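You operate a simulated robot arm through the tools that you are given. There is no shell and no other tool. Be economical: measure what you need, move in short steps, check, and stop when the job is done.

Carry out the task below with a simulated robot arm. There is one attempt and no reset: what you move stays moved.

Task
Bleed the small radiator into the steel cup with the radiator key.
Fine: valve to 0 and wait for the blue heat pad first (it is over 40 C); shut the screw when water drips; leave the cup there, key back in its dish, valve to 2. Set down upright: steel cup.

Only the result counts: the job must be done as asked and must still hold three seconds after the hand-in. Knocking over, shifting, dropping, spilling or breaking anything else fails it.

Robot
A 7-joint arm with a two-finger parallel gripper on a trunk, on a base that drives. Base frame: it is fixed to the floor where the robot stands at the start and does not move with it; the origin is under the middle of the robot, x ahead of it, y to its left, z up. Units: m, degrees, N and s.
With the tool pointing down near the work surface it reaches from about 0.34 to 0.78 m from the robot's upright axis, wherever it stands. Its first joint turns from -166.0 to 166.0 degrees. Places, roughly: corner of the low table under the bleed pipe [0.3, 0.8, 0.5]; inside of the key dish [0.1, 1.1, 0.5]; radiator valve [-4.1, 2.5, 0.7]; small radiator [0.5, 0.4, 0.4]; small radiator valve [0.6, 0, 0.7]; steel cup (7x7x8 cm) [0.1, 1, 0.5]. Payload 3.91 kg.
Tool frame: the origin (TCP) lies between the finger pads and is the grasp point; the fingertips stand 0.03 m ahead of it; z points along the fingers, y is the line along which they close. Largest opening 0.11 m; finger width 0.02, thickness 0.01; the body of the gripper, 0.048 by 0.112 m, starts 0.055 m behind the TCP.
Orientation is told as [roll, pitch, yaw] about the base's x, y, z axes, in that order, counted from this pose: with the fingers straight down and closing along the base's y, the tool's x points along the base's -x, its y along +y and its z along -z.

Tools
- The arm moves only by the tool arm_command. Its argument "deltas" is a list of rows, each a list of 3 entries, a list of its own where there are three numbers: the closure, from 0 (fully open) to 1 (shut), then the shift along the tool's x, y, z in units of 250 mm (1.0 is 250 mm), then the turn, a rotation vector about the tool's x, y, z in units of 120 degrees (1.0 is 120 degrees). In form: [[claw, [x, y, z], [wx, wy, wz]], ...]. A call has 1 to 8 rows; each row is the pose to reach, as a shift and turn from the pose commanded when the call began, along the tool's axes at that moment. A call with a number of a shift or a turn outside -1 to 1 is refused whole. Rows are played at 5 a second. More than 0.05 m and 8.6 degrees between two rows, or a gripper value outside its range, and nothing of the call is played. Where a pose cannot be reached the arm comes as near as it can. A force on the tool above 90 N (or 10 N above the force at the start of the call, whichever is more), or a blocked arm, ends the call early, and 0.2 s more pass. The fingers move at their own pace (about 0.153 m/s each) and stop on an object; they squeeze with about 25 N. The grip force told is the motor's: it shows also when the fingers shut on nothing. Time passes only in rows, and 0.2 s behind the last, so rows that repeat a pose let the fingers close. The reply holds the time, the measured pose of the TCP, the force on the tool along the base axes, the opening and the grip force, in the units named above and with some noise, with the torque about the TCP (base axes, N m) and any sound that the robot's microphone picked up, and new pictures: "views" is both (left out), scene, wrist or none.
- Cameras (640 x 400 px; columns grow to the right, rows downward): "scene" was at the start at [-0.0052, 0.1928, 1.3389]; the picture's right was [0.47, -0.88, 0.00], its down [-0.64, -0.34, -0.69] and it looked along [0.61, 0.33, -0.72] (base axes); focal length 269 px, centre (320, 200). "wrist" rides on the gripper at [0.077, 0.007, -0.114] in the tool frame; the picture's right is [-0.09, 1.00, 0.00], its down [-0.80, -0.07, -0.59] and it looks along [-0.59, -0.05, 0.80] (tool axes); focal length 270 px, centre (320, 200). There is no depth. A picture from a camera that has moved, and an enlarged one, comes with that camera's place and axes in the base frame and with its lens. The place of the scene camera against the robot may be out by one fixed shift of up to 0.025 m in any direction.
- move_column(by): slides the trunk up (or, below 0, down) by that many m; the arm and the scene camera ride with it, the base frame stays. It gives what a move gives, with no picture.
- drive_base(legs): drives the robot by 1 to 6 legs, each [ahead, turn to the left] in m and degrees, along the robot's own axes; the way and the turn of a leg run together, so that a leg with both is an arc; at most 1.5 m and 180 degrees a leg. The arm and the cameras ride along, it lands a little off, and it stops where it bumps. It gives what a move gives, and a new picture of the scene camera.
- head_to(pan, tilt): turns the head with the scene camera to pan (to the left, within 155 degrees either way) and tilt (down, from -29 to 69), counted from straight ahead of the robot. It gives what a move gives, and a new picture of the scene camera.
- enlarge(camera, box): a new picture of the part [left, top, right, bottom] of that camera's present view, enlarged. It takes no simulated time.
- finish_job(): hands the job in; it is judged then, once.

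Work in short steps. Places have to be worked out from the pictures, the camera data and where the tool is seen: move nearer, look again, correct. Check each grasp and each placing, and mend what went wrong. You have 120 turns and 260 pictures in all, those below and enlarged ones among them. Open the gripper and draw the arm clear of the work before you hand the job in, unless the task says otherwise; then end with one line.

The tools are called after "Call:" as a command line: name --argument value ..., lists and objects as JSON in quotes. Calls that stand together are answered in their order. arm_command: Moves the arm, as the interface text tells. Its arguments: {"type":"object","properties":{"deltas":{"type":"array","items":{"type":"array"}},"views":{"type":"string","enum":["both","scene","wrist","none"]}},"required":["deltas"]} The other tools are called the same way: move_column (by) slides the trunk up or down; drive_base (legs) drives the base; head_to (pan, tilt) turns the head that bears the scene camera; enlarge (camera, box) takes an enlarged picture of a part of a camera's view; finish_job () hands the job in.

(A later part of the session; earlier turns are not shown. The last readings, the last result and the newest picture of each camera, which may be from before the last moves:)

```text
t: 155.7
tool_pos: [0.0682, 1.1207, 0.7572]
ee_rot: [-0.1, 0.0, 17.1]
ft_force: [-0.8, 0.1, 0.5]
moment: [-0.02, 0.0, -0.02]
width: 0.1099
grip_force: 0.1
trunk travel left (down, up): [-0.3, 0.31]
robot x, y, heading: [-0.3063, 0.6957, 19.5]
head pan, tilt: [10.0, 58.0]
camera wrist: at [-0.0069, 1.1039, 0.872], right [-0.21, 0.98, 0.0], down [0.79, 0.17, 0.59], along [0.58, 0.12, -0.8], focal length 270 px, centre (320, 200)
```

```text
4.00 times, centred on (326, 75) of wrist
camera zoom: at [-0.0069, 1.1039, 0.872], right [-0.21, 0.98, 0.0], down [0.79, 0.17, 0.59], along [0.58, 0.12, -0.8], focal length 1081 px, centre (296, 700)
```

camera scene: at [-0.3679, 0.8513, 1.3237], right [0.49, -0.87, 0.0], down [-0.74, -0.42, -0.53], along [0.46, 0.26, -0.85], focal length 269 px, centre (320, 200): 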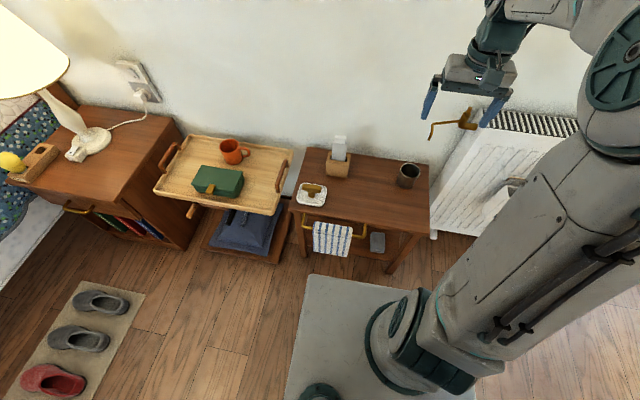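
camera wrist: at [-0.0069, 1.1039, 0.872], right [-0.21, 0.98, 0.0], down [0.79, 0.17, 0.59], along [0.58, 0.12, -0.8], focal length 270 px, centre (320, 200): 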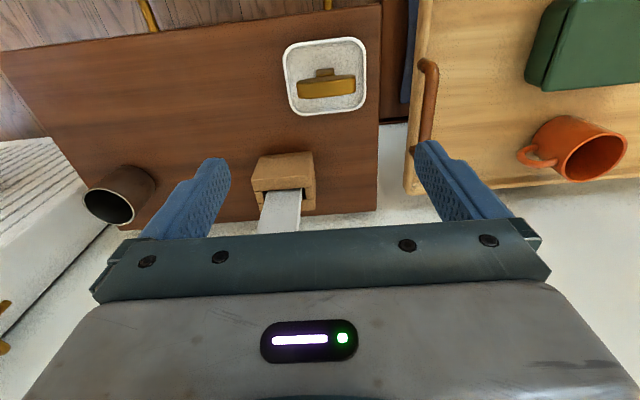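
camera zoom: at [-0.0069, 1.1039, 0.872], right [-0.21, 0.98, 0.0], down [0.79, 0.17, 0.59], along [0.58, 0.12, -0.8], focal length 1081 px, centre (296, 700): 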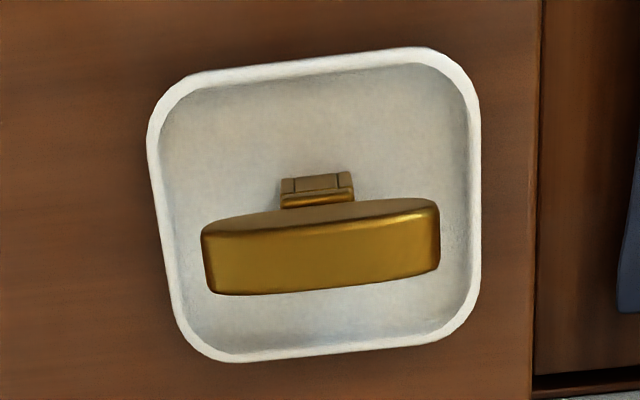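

The key handle is a bar ~68×16 mm lying along the tool's closing line, top at z≈.53. I'll grip it across its thickness, with the hand turned 90° clockwise so there's room to turn anticlockwise later.

Call:
arm_command --deltas '[[0.3, [-0.02, 0.01, 0], [0, 0, 0.07]], [0.5, [-0.049, 0.023, 0], [0, 0, 0.14]], [0.5, [-0.049, 0.023, 0], [0, 0, 0.21]], [0.5, [-0.049, 0.023, 0], [0, 0, 0.28]], [0.5, [-0.049, 0.023, 0], [0, 0, 0.35]], [0.5, [-0.049, 0.023, 0], [0, 0, 0.42]], [0.5, [-0.049, 0.023, 0], [0, 0, 0.49]], [0.5, [-0.049, 0.023, 0], [0, 0, 0.56]]]' --views "none"

Call:
arm_command --deltas '[[0.5, [0, 0, 0.1], [0, 0, 0.07]], [0.5, [0, 0, 0.2], [0, 0, 0.14]], [0.5, [0, 0, 0.3], [0, 0, 0.19]], [0.5, [0, 0, 0.4], [0, 0, 0.19]], [0.5, [0, 0, 0.4], [0, 0, 0.19]]]' --views "both"

```text
t: 157.5
tool_pos: [0.0782, 1.1288, 0.7556]
ee_rot: [-0.1, -0.1, -50.2]
ft_force: [-0.5, 0.6, -0.4]
moment: [-0.01, -0.02, -0.01]
width: 0.0551
grip_force: 0.1
trunk travel left (down, up): [-0.3, 0.31]
robot x, y, heading: [-0.3041, 0.6955, 19.3]
head pan, tilt: [10.0, 58.0]
```

```text
t: 158.7
tool_pos: [0.0779, 1.1282, 0.6554]
ee_rot: [0.0, -0.1, -72.9]
ft_force: [0.1, -0.6, -0.2]
moment: [-0.01, 0.01, -0.01]
width: 0.0549
grip_force: 0.1
trunk travel left (down, up): [-0.3, 0.31]
robot x, y, heading: [-0.3099, 0.6978, 19.4]
head pan, tilt: [10.0, 58.0]
camera scene: at [-0.3678, 0.8516, 1.3237], right [0.49, -0.87, 0.0], down [-0.74, -0.42, -0.53], along [0.46, 0.26, -0.85], focal length 269 px, centre (320, 200)
camera wrist: at [0.0618, 1.2037, 0.7697], right [0.98, 0.21, 0.0], down [0.17, -0.79, 0.6], along [0.12, -0.58, -0.8], focal length 270 px, centre (320, 200)
```

scene: 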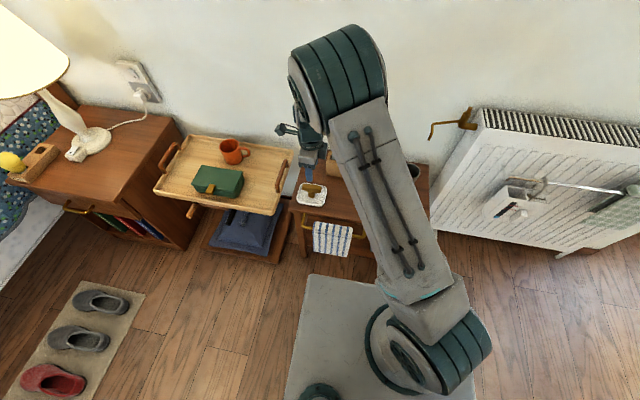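
wrist: 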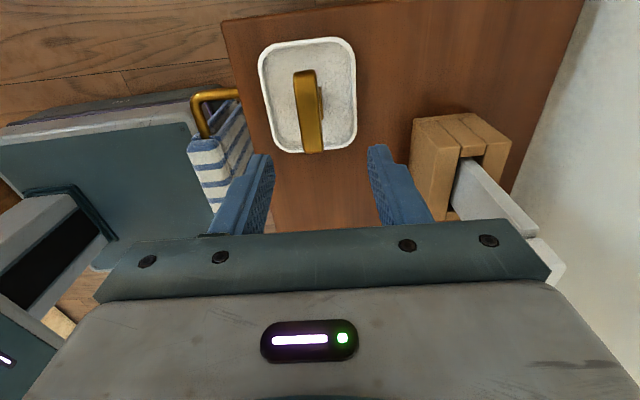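

The key bar lies between the fingers. I enlarge to fix the lateral offset.

Call:
enlarge --camera "wrist" --box '[230, 20, 400, 190]'

```text
2.35 times, centred on (315, 105) of wrist
camera zoom: at [0.0618, 1.2037, 0.7697], right [0.98, 0.21, 0.0], down [0.17, -0.79, 0.6], along [0.12, -0.58, -0.8], focal length 636 px, centre (332, 424)
```

zoom: 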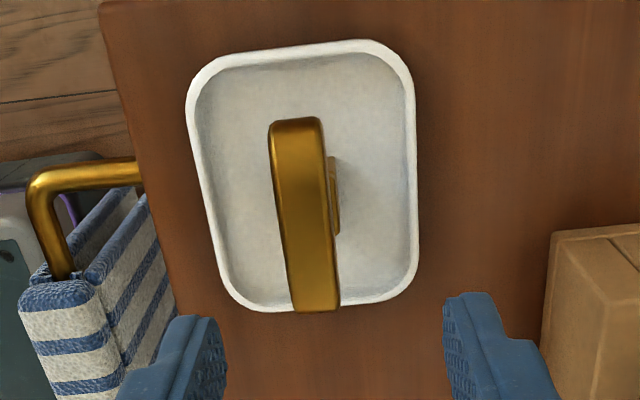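

I shift ~9 mm toward the room and descend 9 cm, then look again.

Call:
arm_command --deltas '[[0.5, [0, -0.036, 0.12], [0, 0, 0]], [0.5, [0, -0.036, 0.24], [0, 0, 0]], [0.5, [0, -0.036, 0.35], [0, 0, 0]], [0.5, [0, -0.036, 0.35], [0, 0, 0]]]' --views "wrist"

```text
t: 159.7
tool_pos: [0.068, 1.125, 0.5688]
ee_rot: [0.0, 0.0, -72.9]
ft_force: [-0.2, -0.6, -0.8]
moment: [-0.01, -0.01, 0.0]
width: 0.055
grip_force: 0.0
trunk travel left (down, up): [-0.3, 0.31]
robot x, y, heading: [-0.3059, 0.6993, 19.6]
head pan, tilt: [10.0, 58.0]
camera wrist: at [0.0527, 1.2009, 0.6832], right [0.98, 0.21, 0.0], down [0.17, -0.79, 0.6], along [0.12, -0.58, -0.8], focal length 270 px, centre (320, 200)
```

wrist: 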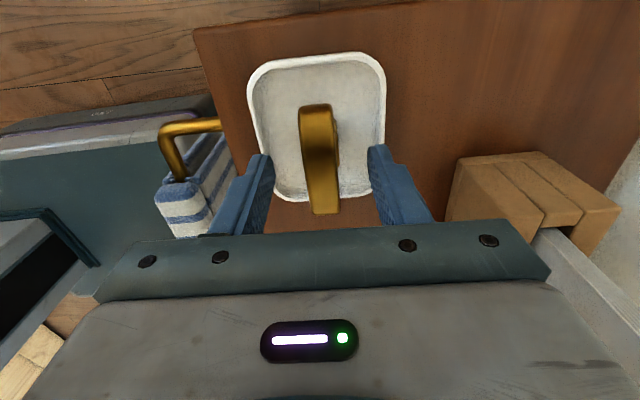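

Centred. Descend 2.8 cm more and grip.

Call:
arm_command --deltas '[[0.5, [0.016, 0, 0.06], [0, 0, 0]], [0.5, [0.016, 0, 0.112], [0, 0, 0]], [0.5, [0.016, 0, 0.112], [0, 0, 0]]]' --views "wrist"

Call:
enlarge --camera "wrist" --box '[230, 60, 410, 240]'

```text
t: 160.5
tool_pos: [0.0667, 1.1291, 0.542]
ee_rot: [0.1, -0.1, -72.9]
ft_force: [0.9, -0.1, -0.1]
moment: [0.02, 0.04, 0.02]
width: 0.0547
grip_force: 0.0
trunk travel left (down, up): [-0.3, 0.31]
robot x, y, heading: [-0.3054, 0.694, 19.3]
head pan, tilt: [10.0, 58.0]
camera wrist: at [0.0516, 1.2051, 0.656], right [0.98, 0.21, 0.0], down [0.17, -0.79, 0.6], along [0.12, -0.58, -0.8], focal length 270 px, centre (320, 200)
```

wrist: 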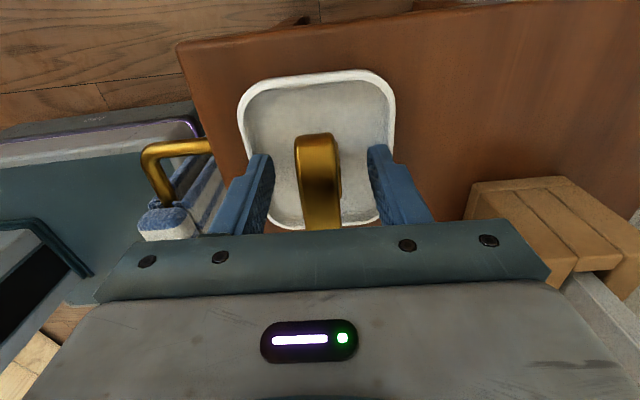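

```text
2.22 times, centred on (320, 150) of wrist
camera zoom: at [0.0516, 1.2051, 0.656], right [0.98, 0.21, 0.0], down [0.17, -0.79, 0.6], along [0.12, -0.58, -0.8], focal length 601 px, centre (320, 311)
```

zoom: 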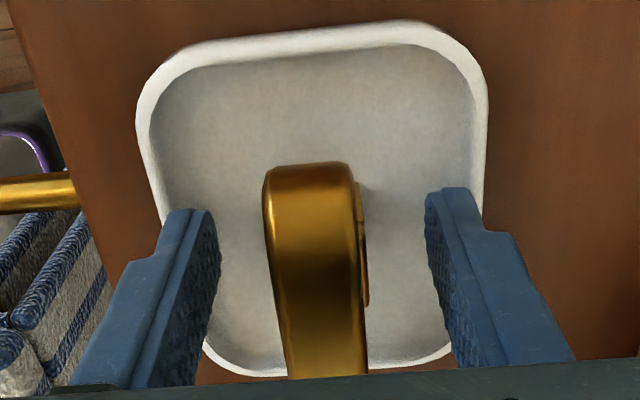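

Bar well between the pads; I close and check.

Call:
arm_command --deltas '[[1, [0, 0, 0], [0, 0, 0]], [1, [0, 0, 0], [0, 0, 0]], [1, [0, 0, 0], [0, 0, 0]]]' --views "none"

Call:
arm_command --deltas '[[1, [0, 0, -0.1], [0, 0, 0]], [1, [0, 0, -0.2], [0, 0, 0]], [1, [0, 0, -0.4], [0, 0, 0]], [1, [0, 0, -0.6], [0, 0, 0]], [1, [0, 0, -0.8], [0, 0, 0]], [1, [0, 0, -0.8], [0, 0, 0]]]' --views "wrist"

Call:
enlarge --camera "wrist" --box '[230, 60, 410, 240]'

```text
t: 161.3
tool_pos: [0.0674, 1.1276, 0.5419]
ee_rot: [0.1, -0.1, -72.9]
ft_force: [0.0, 0.1, -0.3]
moment: [0.05, -0.01, -0.01]
width: 0.0215
grip_force: 24.7
trunk travel left (down, up): [-0.3, 0.31]
robot x, y, heading: [-0.3068, 0.6951, 19.1]
head pan, tilt: [10.0, 58.0]
```

```text
t: 162.7
tool_pos: [0.068, 1.1277, 0.7442]
ee_rot: [0.0, -0.1, -72.8]
ft_force: [0.2, 0.4, -0.7]
moment: [0.0, -0.01, -0.01]
width: 0.0219
grip_force: 25.2
trunk travel left (down, up): [-0.3, 0.31]
robot x, y, heading: [-0.3058, 0.6989, 19.3]
head pan, tilt: [10.0, 58.0]
camera wrist: at [0.0521, 1.2035, 0.8592], right [0.98, 0.21, 0.0], down [0.17, -0.79, 0.6], along [0.12, -0.58, -0.8], focal length 270 px, centre (320, 200)
```

wrist: 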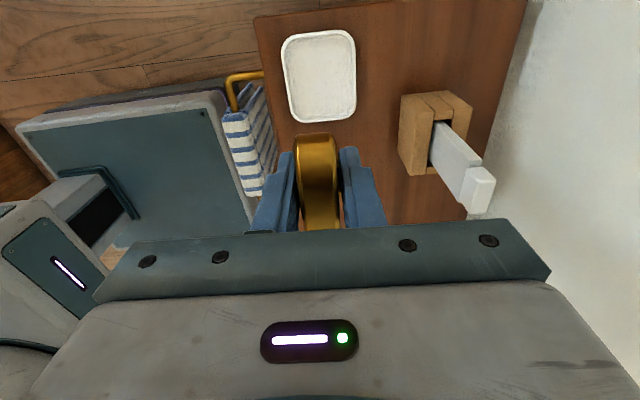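

```text
2.22 times, centred on (320, 150) of wrist
camera zoom: at [0.0521, 1.2035, 0.8592], right [0.98, 0.21, 0.0], down [0.17, -0.79, 0.6], along [0.12, -0.58, -0.8], focal length 601 px, centre (320, 311)
```

zoom: 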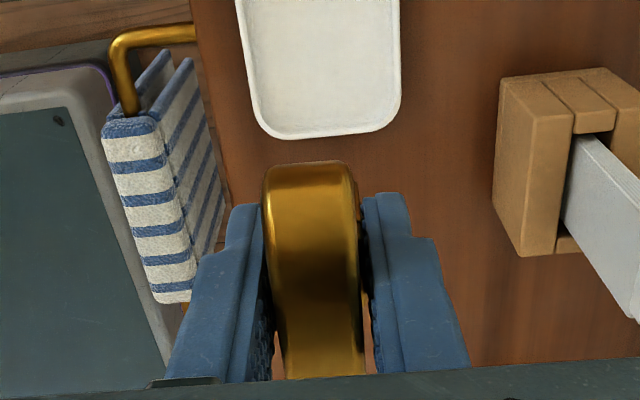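

Key lifted cleanly. I raise it and carry it to above the bleed screw.

Call:
arm_command --deltas '[[1, [0, 0, -0.18], [0, 0, 0]], [1, [0, 0, -0.36], [0, 0, 0]], [1, [0, 0, -0.54], [0, 0, 0]], [1, [0, 0, -0.7], [0, 0, 0]], [1, [-0.15, 0.073, -0.7], [0, 0, 0]], [1, [-0.3, 0.146, -0.7], [0, 0, 0]], [1, [-0.45, 0.218, -0.7], [0, 0, 0]], [1, [-0.6, 0.29, -0.7], [0, 0, 0]]]' --views "none"

Call:
arm_command --deltas '[[1, [-0.15, 0.073, 0], [0, 0, 0]], [1, [-0.3, 0.146, 0], [0, 0, 0]], [1, [-0.45, 0.218, 0], [0, 0, 0]], [1, [-0.6, 0.29, 0], [0, 0, 0]], [1, [-0.75, 0.363, 0], [0, 0, 0]], [1, [-0.9, 0.43, 0], [0, 0, 0]], [1, [-0.9, 0.43, 0], [0, 0, 0]]]' --views "both"

```text
t: 164.5
tool_pos: [0.183, 1.0064, 0.9159]
ee_rot: [0.0, -0.1, -73.1]
ft_force: [0.3, 0.3, -0.6]
moment: [0.05, 0.02, -0.03]
width: 0.0215
grip_force: 25.3
trunk travel left (down, up): [-0.3, 0.31]
robot x, y, heading: [-0.3005, 0.6963, 19.4]
head pan, tilt: [10.0, 58.0]
```

```text
t: 166.1
tool_pos: [0.3485, 0.8238, 0.9173]
ee_rot: [-0.1, -0.1, -72.9]
ft_force: [0.5, 0.1, -0.6]
moment: [-0.01, 0.03, 0.01]
width: 0.0219
grip_force: 24.8
trunk travel left (down, up): [-0.3, 0.31]
robot x, y, heading: [-0.3071, 0.6995, 19.4]
head pan, tilt: [10.0, 58.0]
camera scene: at [-0.3676, 0.8511, 1.3238], right [0.49, -0.87, 0.0], down [-0.74, -0.42, -0.53], along [0.46, 0.26, -0.85], focal length 269 px, centre (320, 200)
camera wrist: at [0.3331, 0.899, 1.0322], right [0.98, 0.21, 0.0], down [0.17, -0.79, 0.6], along [0.12, -0.58, -0.8], focal length 270 px, centre (320, 200)
```

scene: 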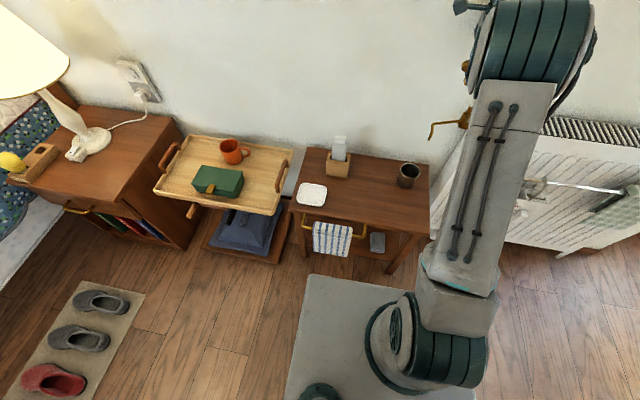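
wrist: 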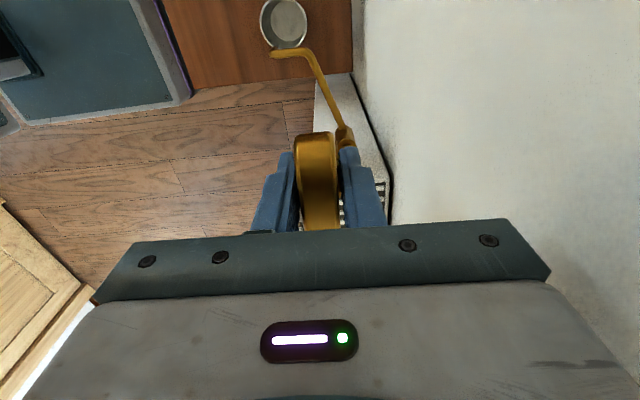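

The screw is hidden behind a finger here. I step 5 cm toward the room to see it and fix its position.

Call:
arm_command --deltas '[[1, [-0.05, -0.12, 0], [0, 0, 0]], [1, [-0.1, -0.24, 0], [0, 0, 0]], [1, [-0.1, -0.24, 0], [0, 0, 0]]]' --views "wrist"

Call:
enlarge --camera "wrist" --box '[290, 80, 450, 200]'

```text
t: 166.9
tool_pos: [0.2986, 0.7835, 0.9166]
ee_rot: [0.0, -0.1, -72.9]
ft_force: [-1.2, -0.3, 0.0]
moment: [0.01, 0.0, -0.01]
width: 0.0217
grip_force: 24.8
trunk travel left (down, up): [-0.3, 0.31]
robot x, y, heading: [-0.3075, 0.6923, 19.4]
head pan, tilt: [10.0, 58.0]
camera wrist: at [0.2833, 0.8592, 1.0317], right [0.98, 0.21, 0.0], down [0.17, -0.79, 0.6], along [0.12, -0.58, -0.8], focal length 270 px, centre (320, 200)
```

wrist: 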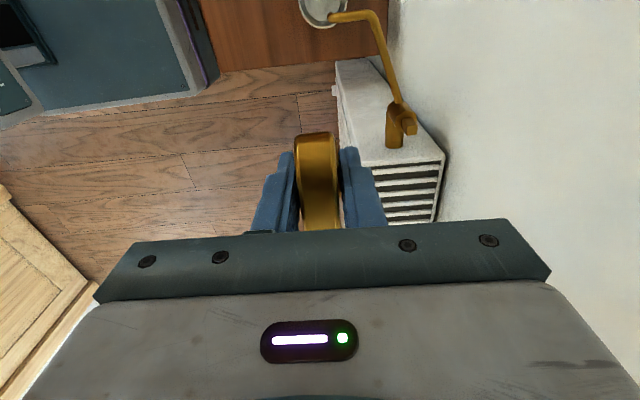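

```text
3.33 times, centred on (370, 140) of wrist
camera zoom: at [0.2833, 0.8592, 1.0317], right [0.98, 0.21, 0.0], down [0.17, -0.79, 0.6], along [0.12, -0.58, -0.8], focal length 901 px, centre (153, 400)
```

zoom: 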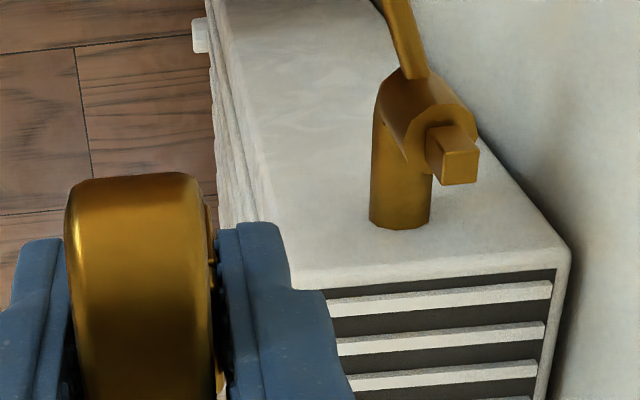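

Two wrist views agree: screw top at (.390,.780,.785). I move directly over it and descend to z≈.87.

Call:
arm_command --deltas '[[1, [-0.04, 0.12, 0], [0, 0, 0]], [1, [-0.08, 0.24, 0], [0, 0, 0]], [1, [-0.113, 0.346, 0], [0, 0, 0]], [1, [-0.113, 0.346, 0.1], [0, 0, 0]], [1, [-0.113, 0.346, 0.16], [0, 0, 0]], [1, [-0.113, 0.346, 0.16], [0, 0, 0]]]' --views "wrist"

```text
t: 168.3
tool_pos: [0.3872, 0.7766, 0.8834]
ee_rot: [0.4, -0.2, -73.3]
ft_force: [-31.9, -19.1, 24.1]
moment: [1.99, -2.94, 0.41]
width: 0.0218
grip_force: 24.8
trunk travel left (down, up): [-0.3, 0.31]
robot x, y, heading: [-0.3082, 0.6986, 19.4]
head pan, tilt: [10.0, 58.0]
camera wrist: at [0.3704, 0.852, 0.9979], right [0.98, 0.21, 0.01], down [0.16, -0.79, 0.6], along [0.13, -0.58, -0.8], focal length 270 px, centre (320, 200)
```

wrist: 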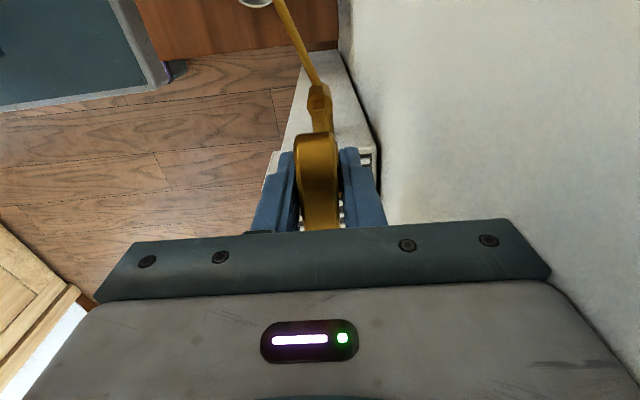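

The hand's wall-side touches the wall (force toward the room), so this orientation has no clearance. I'll return the key to its dish and regrip it by its ends with the hand tilted back from the wall.

Call:
arm_command --deltas '[[1, [0, -0.02, -0.1], [0, 0, 0]], [1, [0, -0.04, -0.2], [0, 0, 0]], [1, [0.15, -0.08, -0.2], [0, 0, 0]], [1, [0.3, -0.146, -0.2], [0, 0, 0]], [1, [0.45, -0.218, -0.2], [0, 0, 0]], [1, [0.6, -0.29, -0.2], [0, 0, 0]], [1, [0.75, -0.363, -0.2], [0, 0, 0]], [1, [0.9, -0.436, -0.2], [0, 0, 0]]]' --views "none"

Call:
arm_command --deltas '[[1, [0.15, -0.073, 0], [0, 0, 0]], [1, [0.3, -0.146, 0], [0, 0, 0]], [1, [0.45, -0.218, 0], [0, 0, 0]], [1, [0.6, -0.29, 0], [0, 0, 0]], [1, [0.7, -0.34, 0.1], [0, 0, 0]], [1, [0.8, -0.388, 0.2], [0, 0, 0]], [1, [0.8, -0.388, 0.38], [0, 0, 0]], [1, [0.8, -0.388, 0.56], [0, 0, 0]]]' --views "wrist"

```text
t: 170.1
tool_pos: [0.2181, 0.9667, 0.9267]
ee_rot: [0.0, -0.1, -72.8]
ft_force: [-0.2, 0.1, -0.7]
moment: [-0.02, 0.03, -0.03]
width: 0.0214
grip_force: 25.4
trunk travel left (down, up): [-0.3, 0.31]
robot x, y, heading: [-0.3055, 0.6977, 19.4]
head pan, tilt: [10.0, 58.0]
```

```text
t: 171.9
tool_pos: [0.0692, 1.1268, 0.7867]
ee_rot: [0.0, 0.0, -72.9]
ft_force: [0.0, -0.5, -1.0]
moment: [0.04, -0.01, -0.02]
width: 0.0215
grip_force: 25.7
trunk travel left (down, up): [-0.3, 0.31]
robot x, y, heading: [-0.3084, 0.6966, 19.6]
head pan, tilt: [10.0, 58.0]
camera wrist: at [0.053, 1.2022, 0.9009], right [0.98, 0.21, 0.0], down [0.17, -0.79, 0.6], along [0.12, -0.58, -0.8], focal length 270 px, centre (320, 200)
```

wrist: 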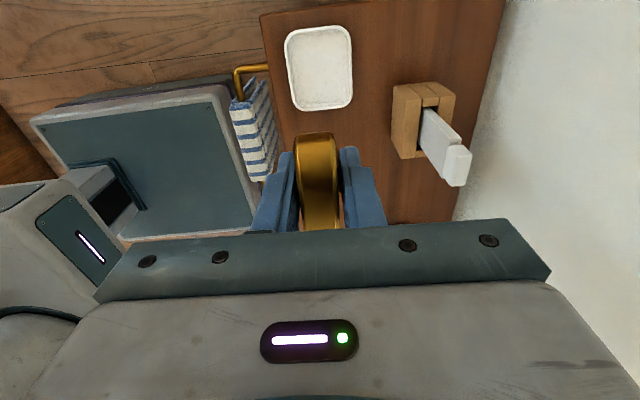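

Over the dish again. I lower the key to its original height.

Call:
arm_command --deltas '[[1, [0.004, -0.006, 0.18], [0, 0, 0]], [1, [0.004, -0.006, 0.36], [0, 0, 0]], [1, [0.004, -0.006, 0.54], [0, 0, 0]], [1, [0.004, -0.006, 0.72], [0, 0, 0]], [1, [0.004, -0.006, 0.86], [0, 0, 0]], [1, [0.004, -0.006, 0.94], [0, 0, 0]], [1, [0.004, -0.006, 0.974], [0, 0, 0]], [1, [0.004, -0.006, 0.976], [0, 0, 0]]]' --views "none"

```text
t: 173.7
tool_pos: [0.0669, 1.1267, 0.5435]
ee_rot: [-0.1, -0.1, -72.8]
ft_force: [-0.6, 0.3, 0.3]
moment: [0.0, -0.03, 0.01]
width: 0.0217
grip_force: 24.7
trunk travel left (down, up): [-0.3, 0.31]
robot x, y, heading: [-0.31, 0.6939, 19.8]
head pan, tilt: [10.0, 58.0]
```

I lower 1.5 mm, release, rise and rotate the hand back 90°.

Call:
arm_command --deltas '[[1, [0, 0, 0.006], [0, 0, 0]], [1, [0, 0, 0.007], [0, 0, 0]], [0.5, [0, 0, 0.006], [0, 0, 0]], [0.5, [0, 0, 0.006], [0, 0, 0]], [0.5, [0, 0, -0.15], [0, 0, 0]], [0.4, [0, 0, -0.33], [0, 0, 0]], [0.3, [0, 0, -0.5], [0, 0, 0]], [0.2, [0, 0, -0.55], [0, 0, 0]]]' --views "wrist"

Call:
arm_command --deltas '[[0.18, [0, 0, 0], [0, 0, -0.07]], [0.18, [0, 0, 0], [0, 0, -0.14]], [0.18, [0, 0, 0], [0, 0, -0.21]], [0.18, [0, 0, 0], [0, 0, -0.28]], [0.18, [0, 0, 0], [0, 0, -0.35]], [0.18, [0, 0, 0], [0, 0, -0.42]], [0.18, [0, 0, 0], [0, 0, -0.49]], [0.18, [0, 0, 0], [0, 0, -0.56]]]' --views "none"

Call:
arm_command --deltas '[[0.18, [0, 0, 0], [0, 0, -0.07]], [0.18, [0, 0, 0], [0, 0, -0.14]], [0.18, [0, 0, 0], [0, 0, -0.19]], [0.18, [0, 0, 0], [0, 0, -0.19]]]' --views "none"

Call:
arm_command --deltas '[[0.18, [0, 0, 0], [0, -0.055, 0]], [0.18, [0, 0, 0], [0, -0.11, 0]], [0.18, [0, 0, 0], [0, -0.165, 0]], [0.18, [0, 0, 0], [0, -0.22, 0]], [0.18, [0, 0, 0], [0, -0.275, 0]], [0.18, [0, 0, 0], [0, -0.333, 0]], [0.18, [0, 0, 0], [0, -0.333, 0]]]' --views "wrist"

Call:
enlarge --camera "wrist" --box '[220, 20, 420, 170]'

```text
t: 175.5
tool_pos: [0.0676, 1.1282, 0.6806]
ee_rot: [0.0, -0.1, -72.8]
ft_force: [-0.1, 0.4, 0.5]
moment: [0.01, -0.07, -0.02]
width: 0.0879
grip_force: 0.1
trunk travel left (down, up): [-0.3, 0.31]
robot x, y, heading: [-0.3063, 0.6993, 19.4]
head pan, tilt: [10.0, 58.0]
camera wrist: at [0.0518, 1.2044, 0.7958], right [0.98, 0.21, 0.0], down [0.17, -0.79, 0.6], along [0.12, -0.58, -0.8], focal length 270 px, centre (320, 200)
```

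wrist: 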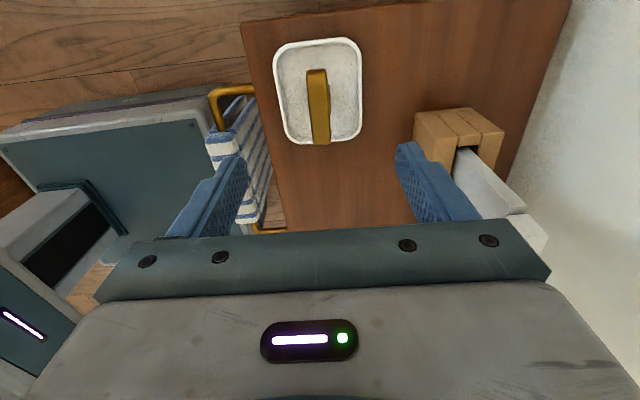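

```text
t: 177.3
tool_pos: [0.0681, 1.1288, 0.6806]
ee_rot: [-0.1, 0.1, -5.4]
ft_force: [0.1, -0.3, -0.1]
moment: [0.0, -0.02, 0.0]
width: 0.0899
grip_force: 0.0
trunk travel left (down, up): [-0.3, 0.31]
robot x, y, heading: [-0.3077, 0.6937, 19.5]
head pan, tilt: [10.0, 58.0]
```

```text
t: 178.3
tool_pos: [0.0674, 1.1269, 0.6794]
ee_rot: [-0.1, 0.1, 17.2]
ft_force: [-0.2, 0.6, 0.0]
moment: [-0.02, 0.02, -0.03]
width: 0.0904
grip_force: 0.0
trunk travel left (down, up): [-0.3, 0.31]
robot x, y, heading: [-0.3025, 0.6975, 19.3]
head pan, tilt: [10.0, 58.0]
```

```text
t: 179.9
tool_pos: [0.0674, 1.1278, 0.6812]
ee_rot: [-0.1, -40.0, 17.1]
ft_force: [0.3, -0.3, -0.8]
moment: [0.0, -0.03, -0.01]
width: 0.0901
grip_force: 0.0
trunk travel left (down, up): [-0.3, 0.31]
robot x, y, heading: [-0.307, 0.693, 19.5]
head pan, tilt: [10.0, 58.0]
camera wrist: at [-0.0607, 1.0951, 0.7191], right [-0.23, 0.97, 0.06], down [0.24, 0.0, 0.97], along [0.94, 0.24, -0.23], focal length 270 px, centre (320, 200)
```

wrist: 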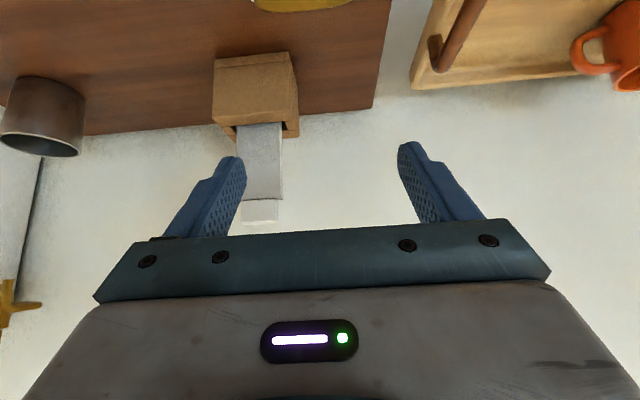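

```text
2.67 times, centred on (320, 95) of wrist
camera zoom: at [-0.0607, 1.0951, 0.7191], right [-0.23, 0.97, 0.06], down [0.24, 0.0, 0.97], along [0.94, 0.24, -0.23], focal length 721 px, centre (320, 480)
```

zoom: 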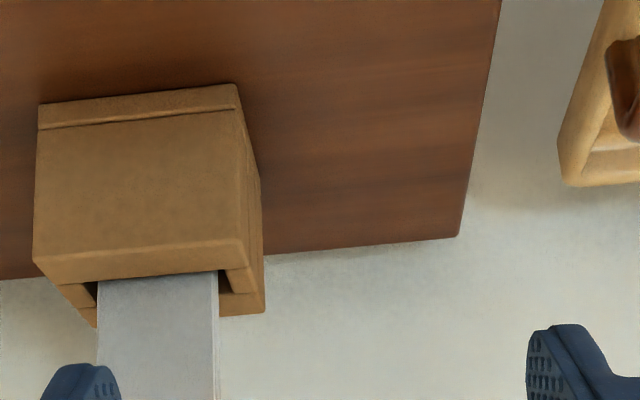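

The key stands in its dish and the hand is tilted 40°. I descend vertically 9 cm and look.

Call:
arm_command --deltas '[[0.18, [0.116, 0, 0.138], [0, 0, 0]], [0.18, [0.2315, 0, 0.2757], [0, 0, 0]], [0.18, [0.2315, 0, 0.2757], [0, 0, 0]]]' --views "wrist"

```text
t: 180.7
tool_pos: [0.0657, 1.1286, 0.5867]
ee_rot: [-0.1, -40.0, 17.2]
ft_force: [0.6, 0.6, 0.3]
moment: [0.01, 0.0, -0.01]
width: 0.0901
grip_force: 0.1
trunk travel left (down, up): [-0.3, 0.31]
robot x, y, heading: [-0.3084, 0.6986, 19.3]
head pan, tilt: [10.0, 58.0]
camera wrist: at [-0.0629, 1.0952, 0.6264], right [-0.23, 0.97, 0.05], down [0.24, 0.0, 0.97], along [0.94, 0.23, -0.24], focal length 270 px, centre (320, 200)
```

wrist: 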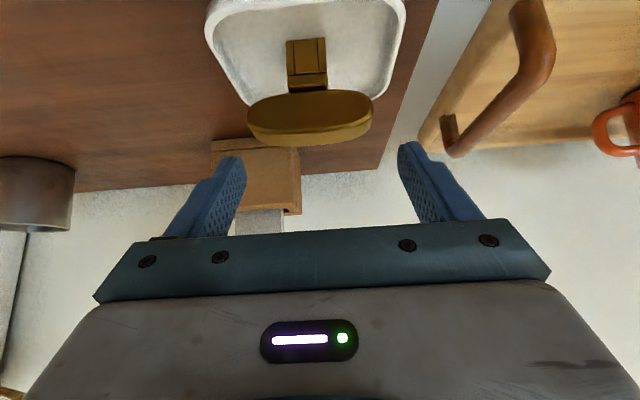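

Bar centre ≈ (.067,1.124,.545). I shift 5 mm right, descend 4.4 cm, and close on the bar's ends.

Call:
arm_command --deltas '[[0.18, [0.04, -0.02, 0.05], [0, 0, 0]], [0.18, [0.113, -0.02, 0.135], [0, 0, 0]], [0.18, [0.113, -0.02, 0.135], [0, 0, 0]]]' --views "wrist"

Call:
arm_command --deltas '[[1, [0, 0, 0], [0, 0, 0]], [1, [0, 0, 0], [0, 0, 0]], [1, [0, 0, 0], [0, 0, 0]]]' --views "wrist"

```text
t: 181.5
tool_pos: [0.0677, 1.123, 0.5459]
ee_rot: [-0.3, -40.0, 17.3]
ft_force: [0.8, -0.4, 0.3]
moment: [0.01, 0.03, 0.0]
width: 0.09
grip_force: 0.0
trunk travel left (down, up): [-0.3, 0.31]
robot x, y, heading: [-0.3067, 0.6968, 19.8]
head pan, tilt: [10.0, 58.0]
camera wrist: at [-0.0607, 1.0901, 0.5847], right [-0.23, 0.97, 0.05], down [0.24, 0.0, 0.97], along [0.94, 0.23, -0.24], focal length 270 px, centre (320, 200)
```

wrist: 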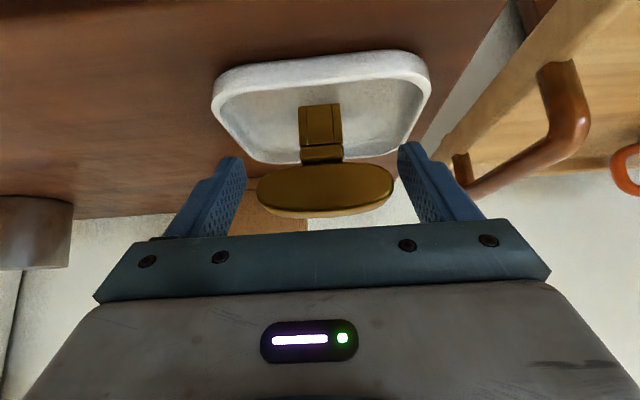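

```text
t: 182.3
tool_pos: [0.0682, 1.1234, 0.546]
ee_rot: [-0.2, -39.8, 17.2]
ft_force: [-0.1, 0.6, -0.5]
moment: [0.0, -0.04, -0.03]
width: 0.0673
grip_force: 25.3
trunk travel left (down, up): [-0.3, 0.31]
robot x, y, heading: [-0.3052, 0.6963, 19.4]
head pan, tilt: [10.0, 58.0]
camera wrist: at [-0.0607, 1.09, 0.5849], right [-0.23, 0.97, 0.05], down [0.24, 0.0, 0.97], along [0.94, 0.23, -0.24], focal length 270 px, centre (320, 200)
```

wrist: 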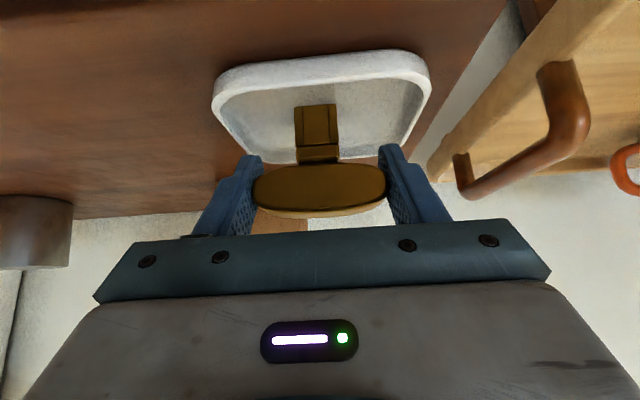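

The key is held by its ends (67 mm), and the camera now sees its socket end, bottom ≈ 4.6 cm below TCP. I lift and carry it to hover over the screw.

Call:
arm_command --deltas '[[1, [-0.05, 0, -0.06], [0, 0, 0]], [1, [-0.15, 0, -0.18], [0, 0, 0]], [1, [-0.27, 0, -0.32], [0, 0, 0]], [1, [-0.39, 0, -0.465], [0, 0, 0]], [1, [-0.51, 0, -0.61], [0, 0, 0]], [1, [-0.643, 0, -0.766], [0, 0, 0]], [1, [-0.643, 0, -0.766], [0, 0, 0]]]' --views "wrist"

Call:
arm_command --deltas '[[1, [-0.1, -0.12, -0.03], [0, 0, 0]], [1, [-0.2, -0.25, -0.05], [0, 0, 0]], [1, [-0.3, -0.4, -0.05], [0, 0, 0]], [1, [-0.38, -0.55, -0.03], [0, 0, 0]], [1, [-0.45, -0.7, 0], [0, 0, 0]], [1, [-0.52, -0.85, 0.02], [0, 0, 0]]]' --views "none"

Call:
arm_command --deltas '[[1, [-0.05, -0.15, 0.045], [0, 0, 0]], [1, [-0.1, -0.3, 0.09], [0, 0, 0]], [1, [-0.155, -0.45, 0.135], [0, 0, 0]], [1, [-0.21, -0.6, 0.18], [0, 0, 0]], [1, [-0.26, -0.73, 0.22], [0, 0, 0]], [1, [-0.3, -0.842, 0.25], [0, 0, 0]], [1, [-0.3, -0.842, 0.25], [0, 0, 0]]]' --views "both"

```text
refused: row 6 steps farther than a row can; nothing moved
```

```text
t: 183.7
tool_pos: [0.2304, 0.9479, 0.625]
ee_rot: [-0.3, -39.8, 17.3]
ft_force: [0.4, -0.3, -0.5]
moment: [-0.03, 0.0, 0.01]
width: 0.0677
grip_force: 24.7
trunk travel left (down, up): [-0.3, 0.31]
robot x, y, heading: [-0.3043, 0.6978, 19.6]
head pan, tilt: [10.0, 58.0]
```

```text
t: 184.7
tool_pos: [0.3143, 0.8465, 0.615]
ee_rot: [0.1, -37.8, 18.3]
ft_force: [-1.3, -0.8, -2.5]
moment: [0.06, -0.1, 0.03]
width: 0.0677
grip_force: 25.2
trunk travel left (down, up): [-0.3, 0.31]
robot x, y, heading: [-0.3046, 0.6994, 19.8]
head pan, tilt: [10.0, 58.0]
stopped in row 4: the force on the tool passed its limit (the readings are from after the stop); the commanded pose is now the measured one
camera scene: at [-0.3695, 0.8507, 1.3239], right [0.5, -0.87, 0.0], down [-0.74, -0.42, -0.53], along [0.46, 0.26, -0.85], focal length 269 px, centre (320, 200)
camera wrist: at [0.1876, 0.8109, 0.6582], right [-0.25, 0.97, 0.05], down [0.28, 0.02, 0.96], along [0.93, 0.25, -0.27], focal length 270 px, centre (320, 200)
```

scene: 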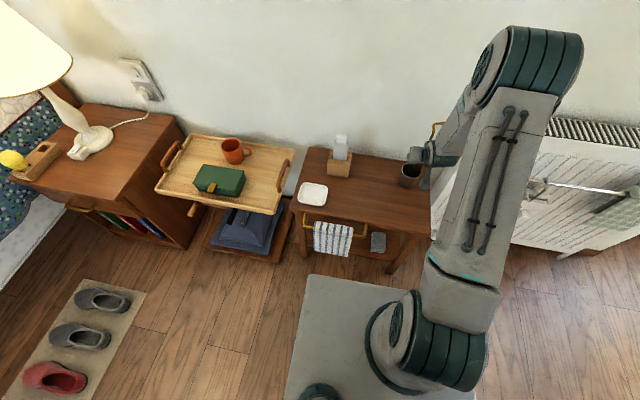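
wrist: 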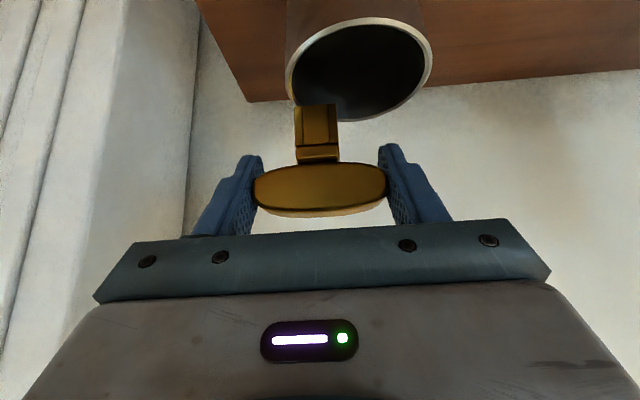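

The first lift was refused so the carry ran low and touched something near the cup. I stop and check the cup and spout closely.

Call:
enlarge --camera "scene" --box '[370, 110, 470, 210]'

Call:
enlarge --camera "wrist" --box '[230, 0, 450, 220]'

```text
4.00 times, centred on (420, 160) of scene
camera zoom: at [-0.3695, 0.8507, 1.3239], right [0.5, -0.87, 0.0], down [-0.74, -0.42, -0.53], along [0.46, 0.26, -0.85], focal length 1075 px, centre (-80, 360)
```

zoom: 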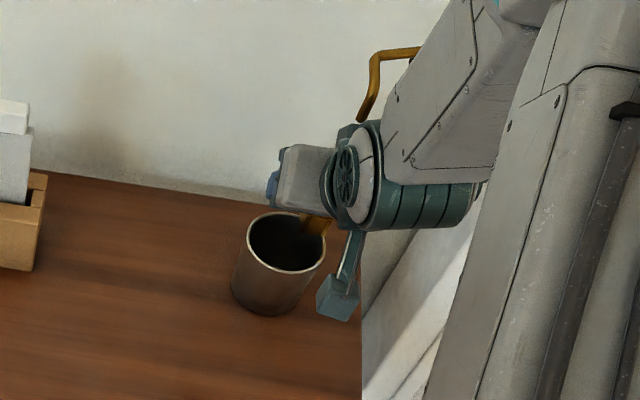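

```text
1.82 times, centred on (340, 110) of wrist
camera zoom: at [0.1876, 0.8109, 0.6582], right [-0.25, 0.97, 0.05], down [0.28, 0.02, 0.96], along [0.93, 0.25, -0.27], focal length 491 px, centre (284, 364)
```

zoom: 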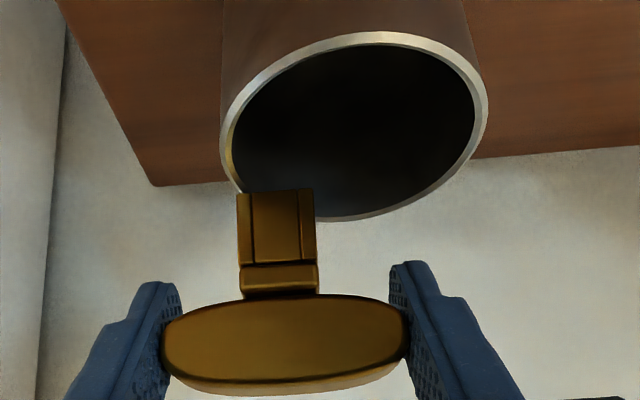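

It looks like the wrist brushed the spout tip; the cup is upright. I back out the way I came, then lift straight up.

Call:
arm_command --deltas '[[1, [0.05, 0.1, -0.05], [0, 0, 0]], [1, [0.1, 0.2, -0.1], [0, 0, 0]], [1, [0.15, 0.33, -0.14], [0, 0, 0]], [1, [0.2, 0.46, -0.18], [0, 0, 0]], [1, [0.2, 0.46, -0.18], [0, 0, 0]]]' --views "both"

```text
t: 185.9
tool_pos: [0.2139, 0.9365, 0.6191]
ee_rot: [0.0, -38.1, 18.4]
ft_force: [-0.6, -0.3, -1.2]
moment: [0.03, 0.02, 0.0]
width: 0.0676
grip_force: 24.8
trunk travel left (down, up): [-0.3, 0.31]
robot x, y, heading: [-0.3055, 0.6915, 20.0]
head pan, tilt: [10.0, 58.0]
camera scene: at [-0.3701, 0.8507, 1.3237], right [0.5, -0.87, 0.0], down [-0.74, -0.42, -0.53], along [0.46, 0.26, -0.85], focal length 269 px, centre (320, 200)
camera wrist: at [0.0874, 0.9009, 0.6639], right [-0.25, 0.97, 0.05], down [0.27, 0.02, 0.96], along [0.93, 0.25, -0.27], focal length 270 px, centre (320, 200)
```

scene: 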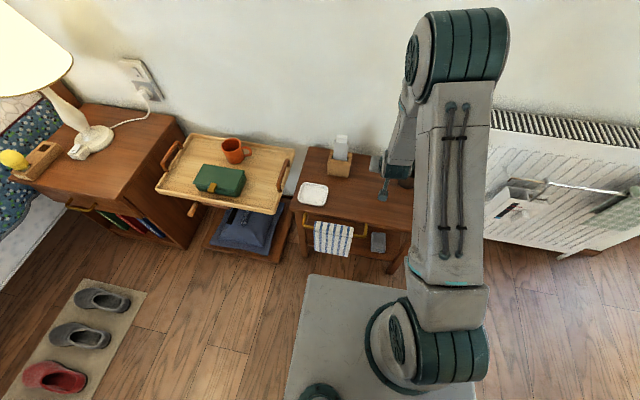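
wrist: 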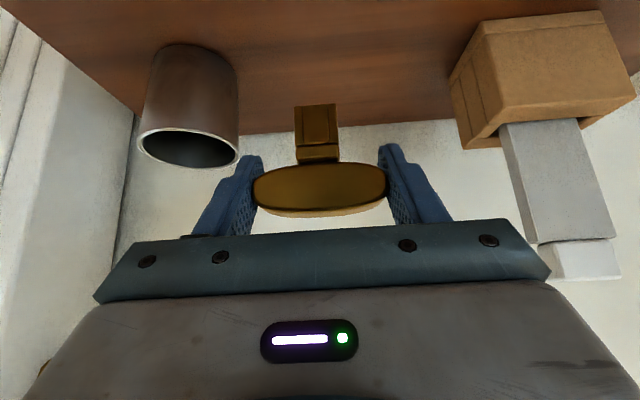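

Cup still upright; the key is still gripped squarely. I lift straight up ~31 cm.

Call:
arm_command --deltas '[[1, [-0.098, 0, -0.125], [0, 0, 0]], [1, [-0.196, 0, -0.25], [0, 0, 0]], [1, [-0.294, 0, -0.375], [0, 0, 0]], [1, [-0.392, 0, -0.5], [0, 0, 0]], [1, [-0.49, 0, -0.625], [0, 0, 0]], [1, [-0.588, 0, -0.75], [0, 0, 0]], [1, [-0.686, 0, -0.875], [0, 0, 0]], [1, [-0.784, 0, -1.0], [0, 0, 0]]]' --views "scene"

```text
t: 187.7
tool_pos: [0.2148, 0.9345, 0.9403]
ee_rot: [0.1, -37.9, 18.3]
ft_force: [0.0, 0.1, -1.3]
moment: [-0.05, 0.01, 0.03]
width: 0.0674
grip_force: 25.1
trunk travel left (down, up): [-0.3, 0.31]
robot x, y, heading: [-0.3069, 0.6954, 20.0]
head pan, tilt: [10.0, 58.0]
camera scene: at [-0.37, 0.8505, 1.3237], right [0.5, -0.87, 0.0], down [-0.74, -0.42, -0.53], along [0.46, 0.26, -0.85], focal length 269 px, centre (320, 200)
```

scene: 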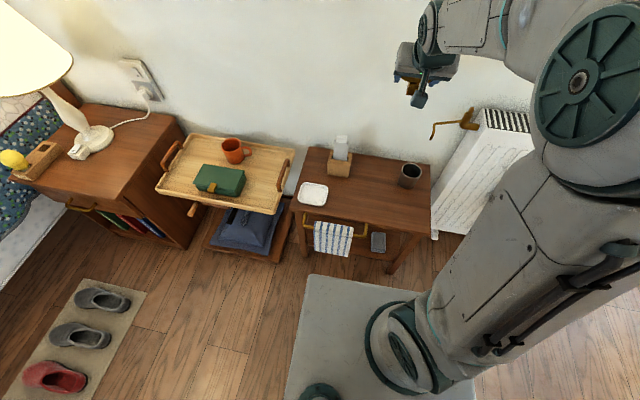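

All is as before. Now over to the screw at hover height (z≈.88).

Call:
arm_command --deltas '[[1, [-0.05, -0.15, 0.06], [0, 0, 0]], [1, [-0.1, -0.3, 0.12], [0, 0, 0]], [1, [-0.14, -0.45, 0.19], [0, 0, 0]], [1, [-0.18, -0.6, 0.27], [0, 0, 0]], [1, [-0.21, -0.72, 0.37], [0, 0, 0]], [1, [-0.224, -0.806, 0.478], [0, 0, 0]], [1, [-0.224, -0.806, 0.478], [0, 0, 0]]]' --views "wrist"

Call:
enlarge --camera "wrist" --box '[230, 0, 430, 200]'

```text
t: 189.3
tool_pos: [0.3887, 0.7787, 0.8766]
ee_rot: [0.1, -38.0, 18.4]
ft_force: [-0.2, 0.4, -1.5]
moment: [0.01, 0.01, 0.01]
width: 0.0675
grip_force: 25.7
trunk travel left (down, up): [-0.3, 0.31]
robot x, y, heading: [-0.3052, 0.6974, 20.1]
head pan, tilt: [10.0, 58.0]
camera wrist: at [0.2634, 0.7445, 0.9198], right [-0.25, 0.97, 0.06], down [0.27, 0.02, 0.96], along [0.93, 0.26, -0.27], focal length 270 px, centre (320, 200)
```

wrist: 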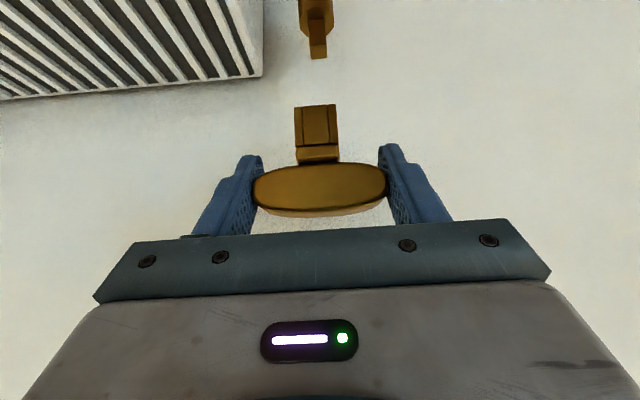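

```text
2.00 times, centred on (330, 100) of wrist
camera zoom: at [0.2634, 0.7445, 0.9198], right [-0.25, 0.97, 0.06], down [0.27, 0.02, 0.96], along [0.93, 0.26, -0.27], focal length 541 px, centre (300, 400)
```

zoom: 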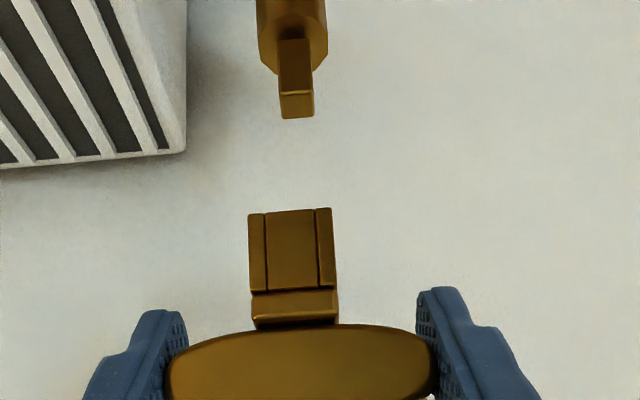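

Superb view: the socket and the square end are both visible, edges parallel; the screw is ~3.5 mm further left. I correct that, fix the 2° pitch, and descend 3.5 cm.

Call:
arm_command --deltas '[[1, [-0.005, 0.014, 0.004], [0, -0.0167, 0]], [1, [0.038, 0.014, 0.059], [0, -0.0167, 0]], [1, [0.081, 0.014, 0.114], [0, -0.0167, 0]], [1, [0.081, 0.014, 0.114], [0, -0.0167, 0]]]' --views "none"

Call:
enlarge --camera "wrist" --box '[230, 0, 430, 200]'

```text
t: 190.3
tool_pos: [0.3893, 0.785, 0.8428]
ee_rot: [0.2, -40.0, 18.4]
ft_force: [0.6, -0.1, -1.1]
moment: [-0.03, -0.03, -0.01]
width: 0.0676
grip_force: 25.5
trunk travel left (down, up): [-0.3, 0.31]
robot x, y, heading: [-0.3065, 0.6961, 19.8]
head pan, tilt: [10.0, 58.0]
```

```text
2.00 times, centred on (330, 100) of wrist
camera zoom: at [0.2623, 0.7483, 0.881], right [-0.25, 0.97, 0.06], down [0.24, 0.01, 0.97], along [0.94, 0.26, -0.24], focal length 541 px, centre (300, 400)
```

zoom: 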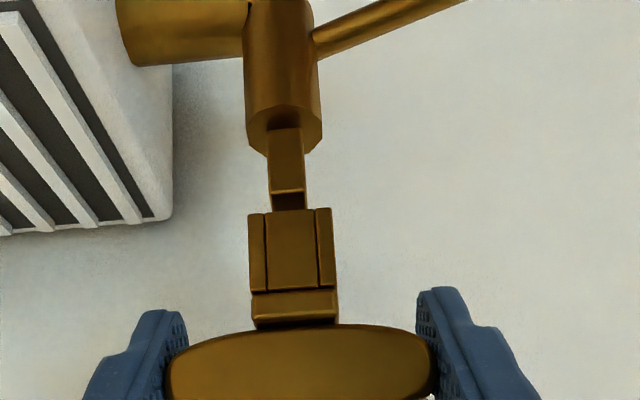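

Socket directly at the square's end. I descend 2 cm slowly and check force and view.

Call:
arm_command --deltas '[[1, [0.013, -0.002, 0.015], [0, 0, 0]], [1, [0.026, -0.002, 0.031], [0, 0, 0]], [1, [0.039, -0.002, 0.046], [0, 0, 0]], [1, [0.051, -0.002, 0.061], [0, 0, 0]]]' --views "none"

Call:
enlarge --camera "wrist" --box '[230, 0, 430, 200]'

```text
t: 191.3
tool_pos: [0.3889, 0.7836, 0.8239]
ee_rot: [0.1, -40.0, 18.5]
ft_force: [-0.6, 1.5, 18.7]
moment: [0.04, 0.03, -0.01]
width: 0.0677
grip_force: 25.6
trunk travel left (down, up): [-0.3, 0.31]
robot x, y, heading: [-0.3055, 0.6995, 19.9]
head pan, tilt: [10.0, 58.0]
```

```text
2.00 times, centred on (330, 100) of wrist
camera zoom: at [0.2615, 0.7483, 0.8625], right [-0.25, 0.97, 0.06], down [0.24, 0.01, 0.97], along [0.94, 0.26, -0.23], focal length 541 px, centre (300, 400)
```

zoom: 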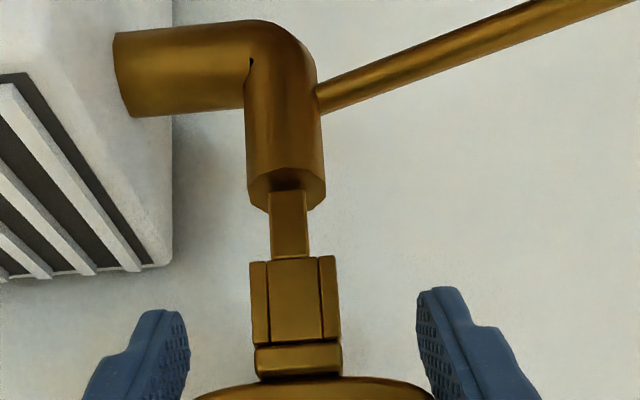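

The key is resting on top of the square (19 N), not yet on it; it slid up slightly in the grip. Estimates say it should go ~3 mm further toward the wall and ~1.6 mm right; I slide it while keeping the light press.

Call:
arm_command --deltas '[[1, [-0.003, -0.0065, 0.0026], [0, 0, 0]], [1, [-0.006, -0.0065, 0.005], [0, 0, 0]], [1, [-0.009, -0.0065, 0.0077], [0, 0, 0]], [1, [-0.004, -0.0065, 0.0137], [0, 0, 0]]]' --views "none"

Call:
enlarge --camera "wrist" --box '[230, 0, 430, 200]'

```text
t: 192.3
tool_pos: [0.3916, 0.7829, 0.8219]
ee_rot: [0.0, -40.1, 18.4]
ft_force: [-4.0, -0.9, 16.1]
moment: [-0.02, 0.19, -0.01]
width: 0.0673
grip_force: 25.1
trunk travel left (down, up): [-0.3, 0.31]
robot x, y, heading: [-0.3082, 0.6988, 19.9]
head pan, tilt: [10.0, 58.0]
```

```text
2.00 times, centred on (330, 100) of wrist
camera zoom: at [0.2646, 0.7481, 0.8611], right [-0.25, 0.97, 0.06], down [0.24, 0.01, 0.97], along [0.94, 0.26, -0.23], focal length 541 px, centre (300, 400)
```

zoom: 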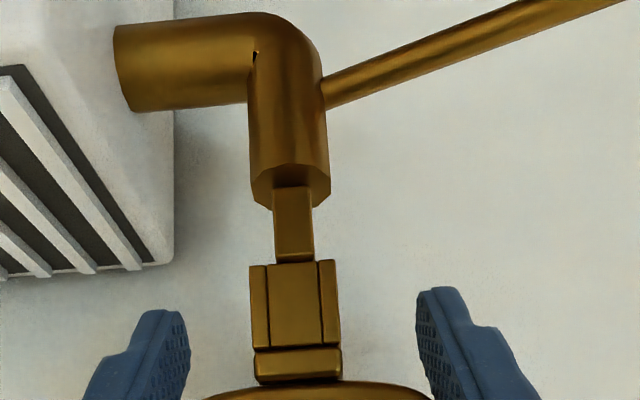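

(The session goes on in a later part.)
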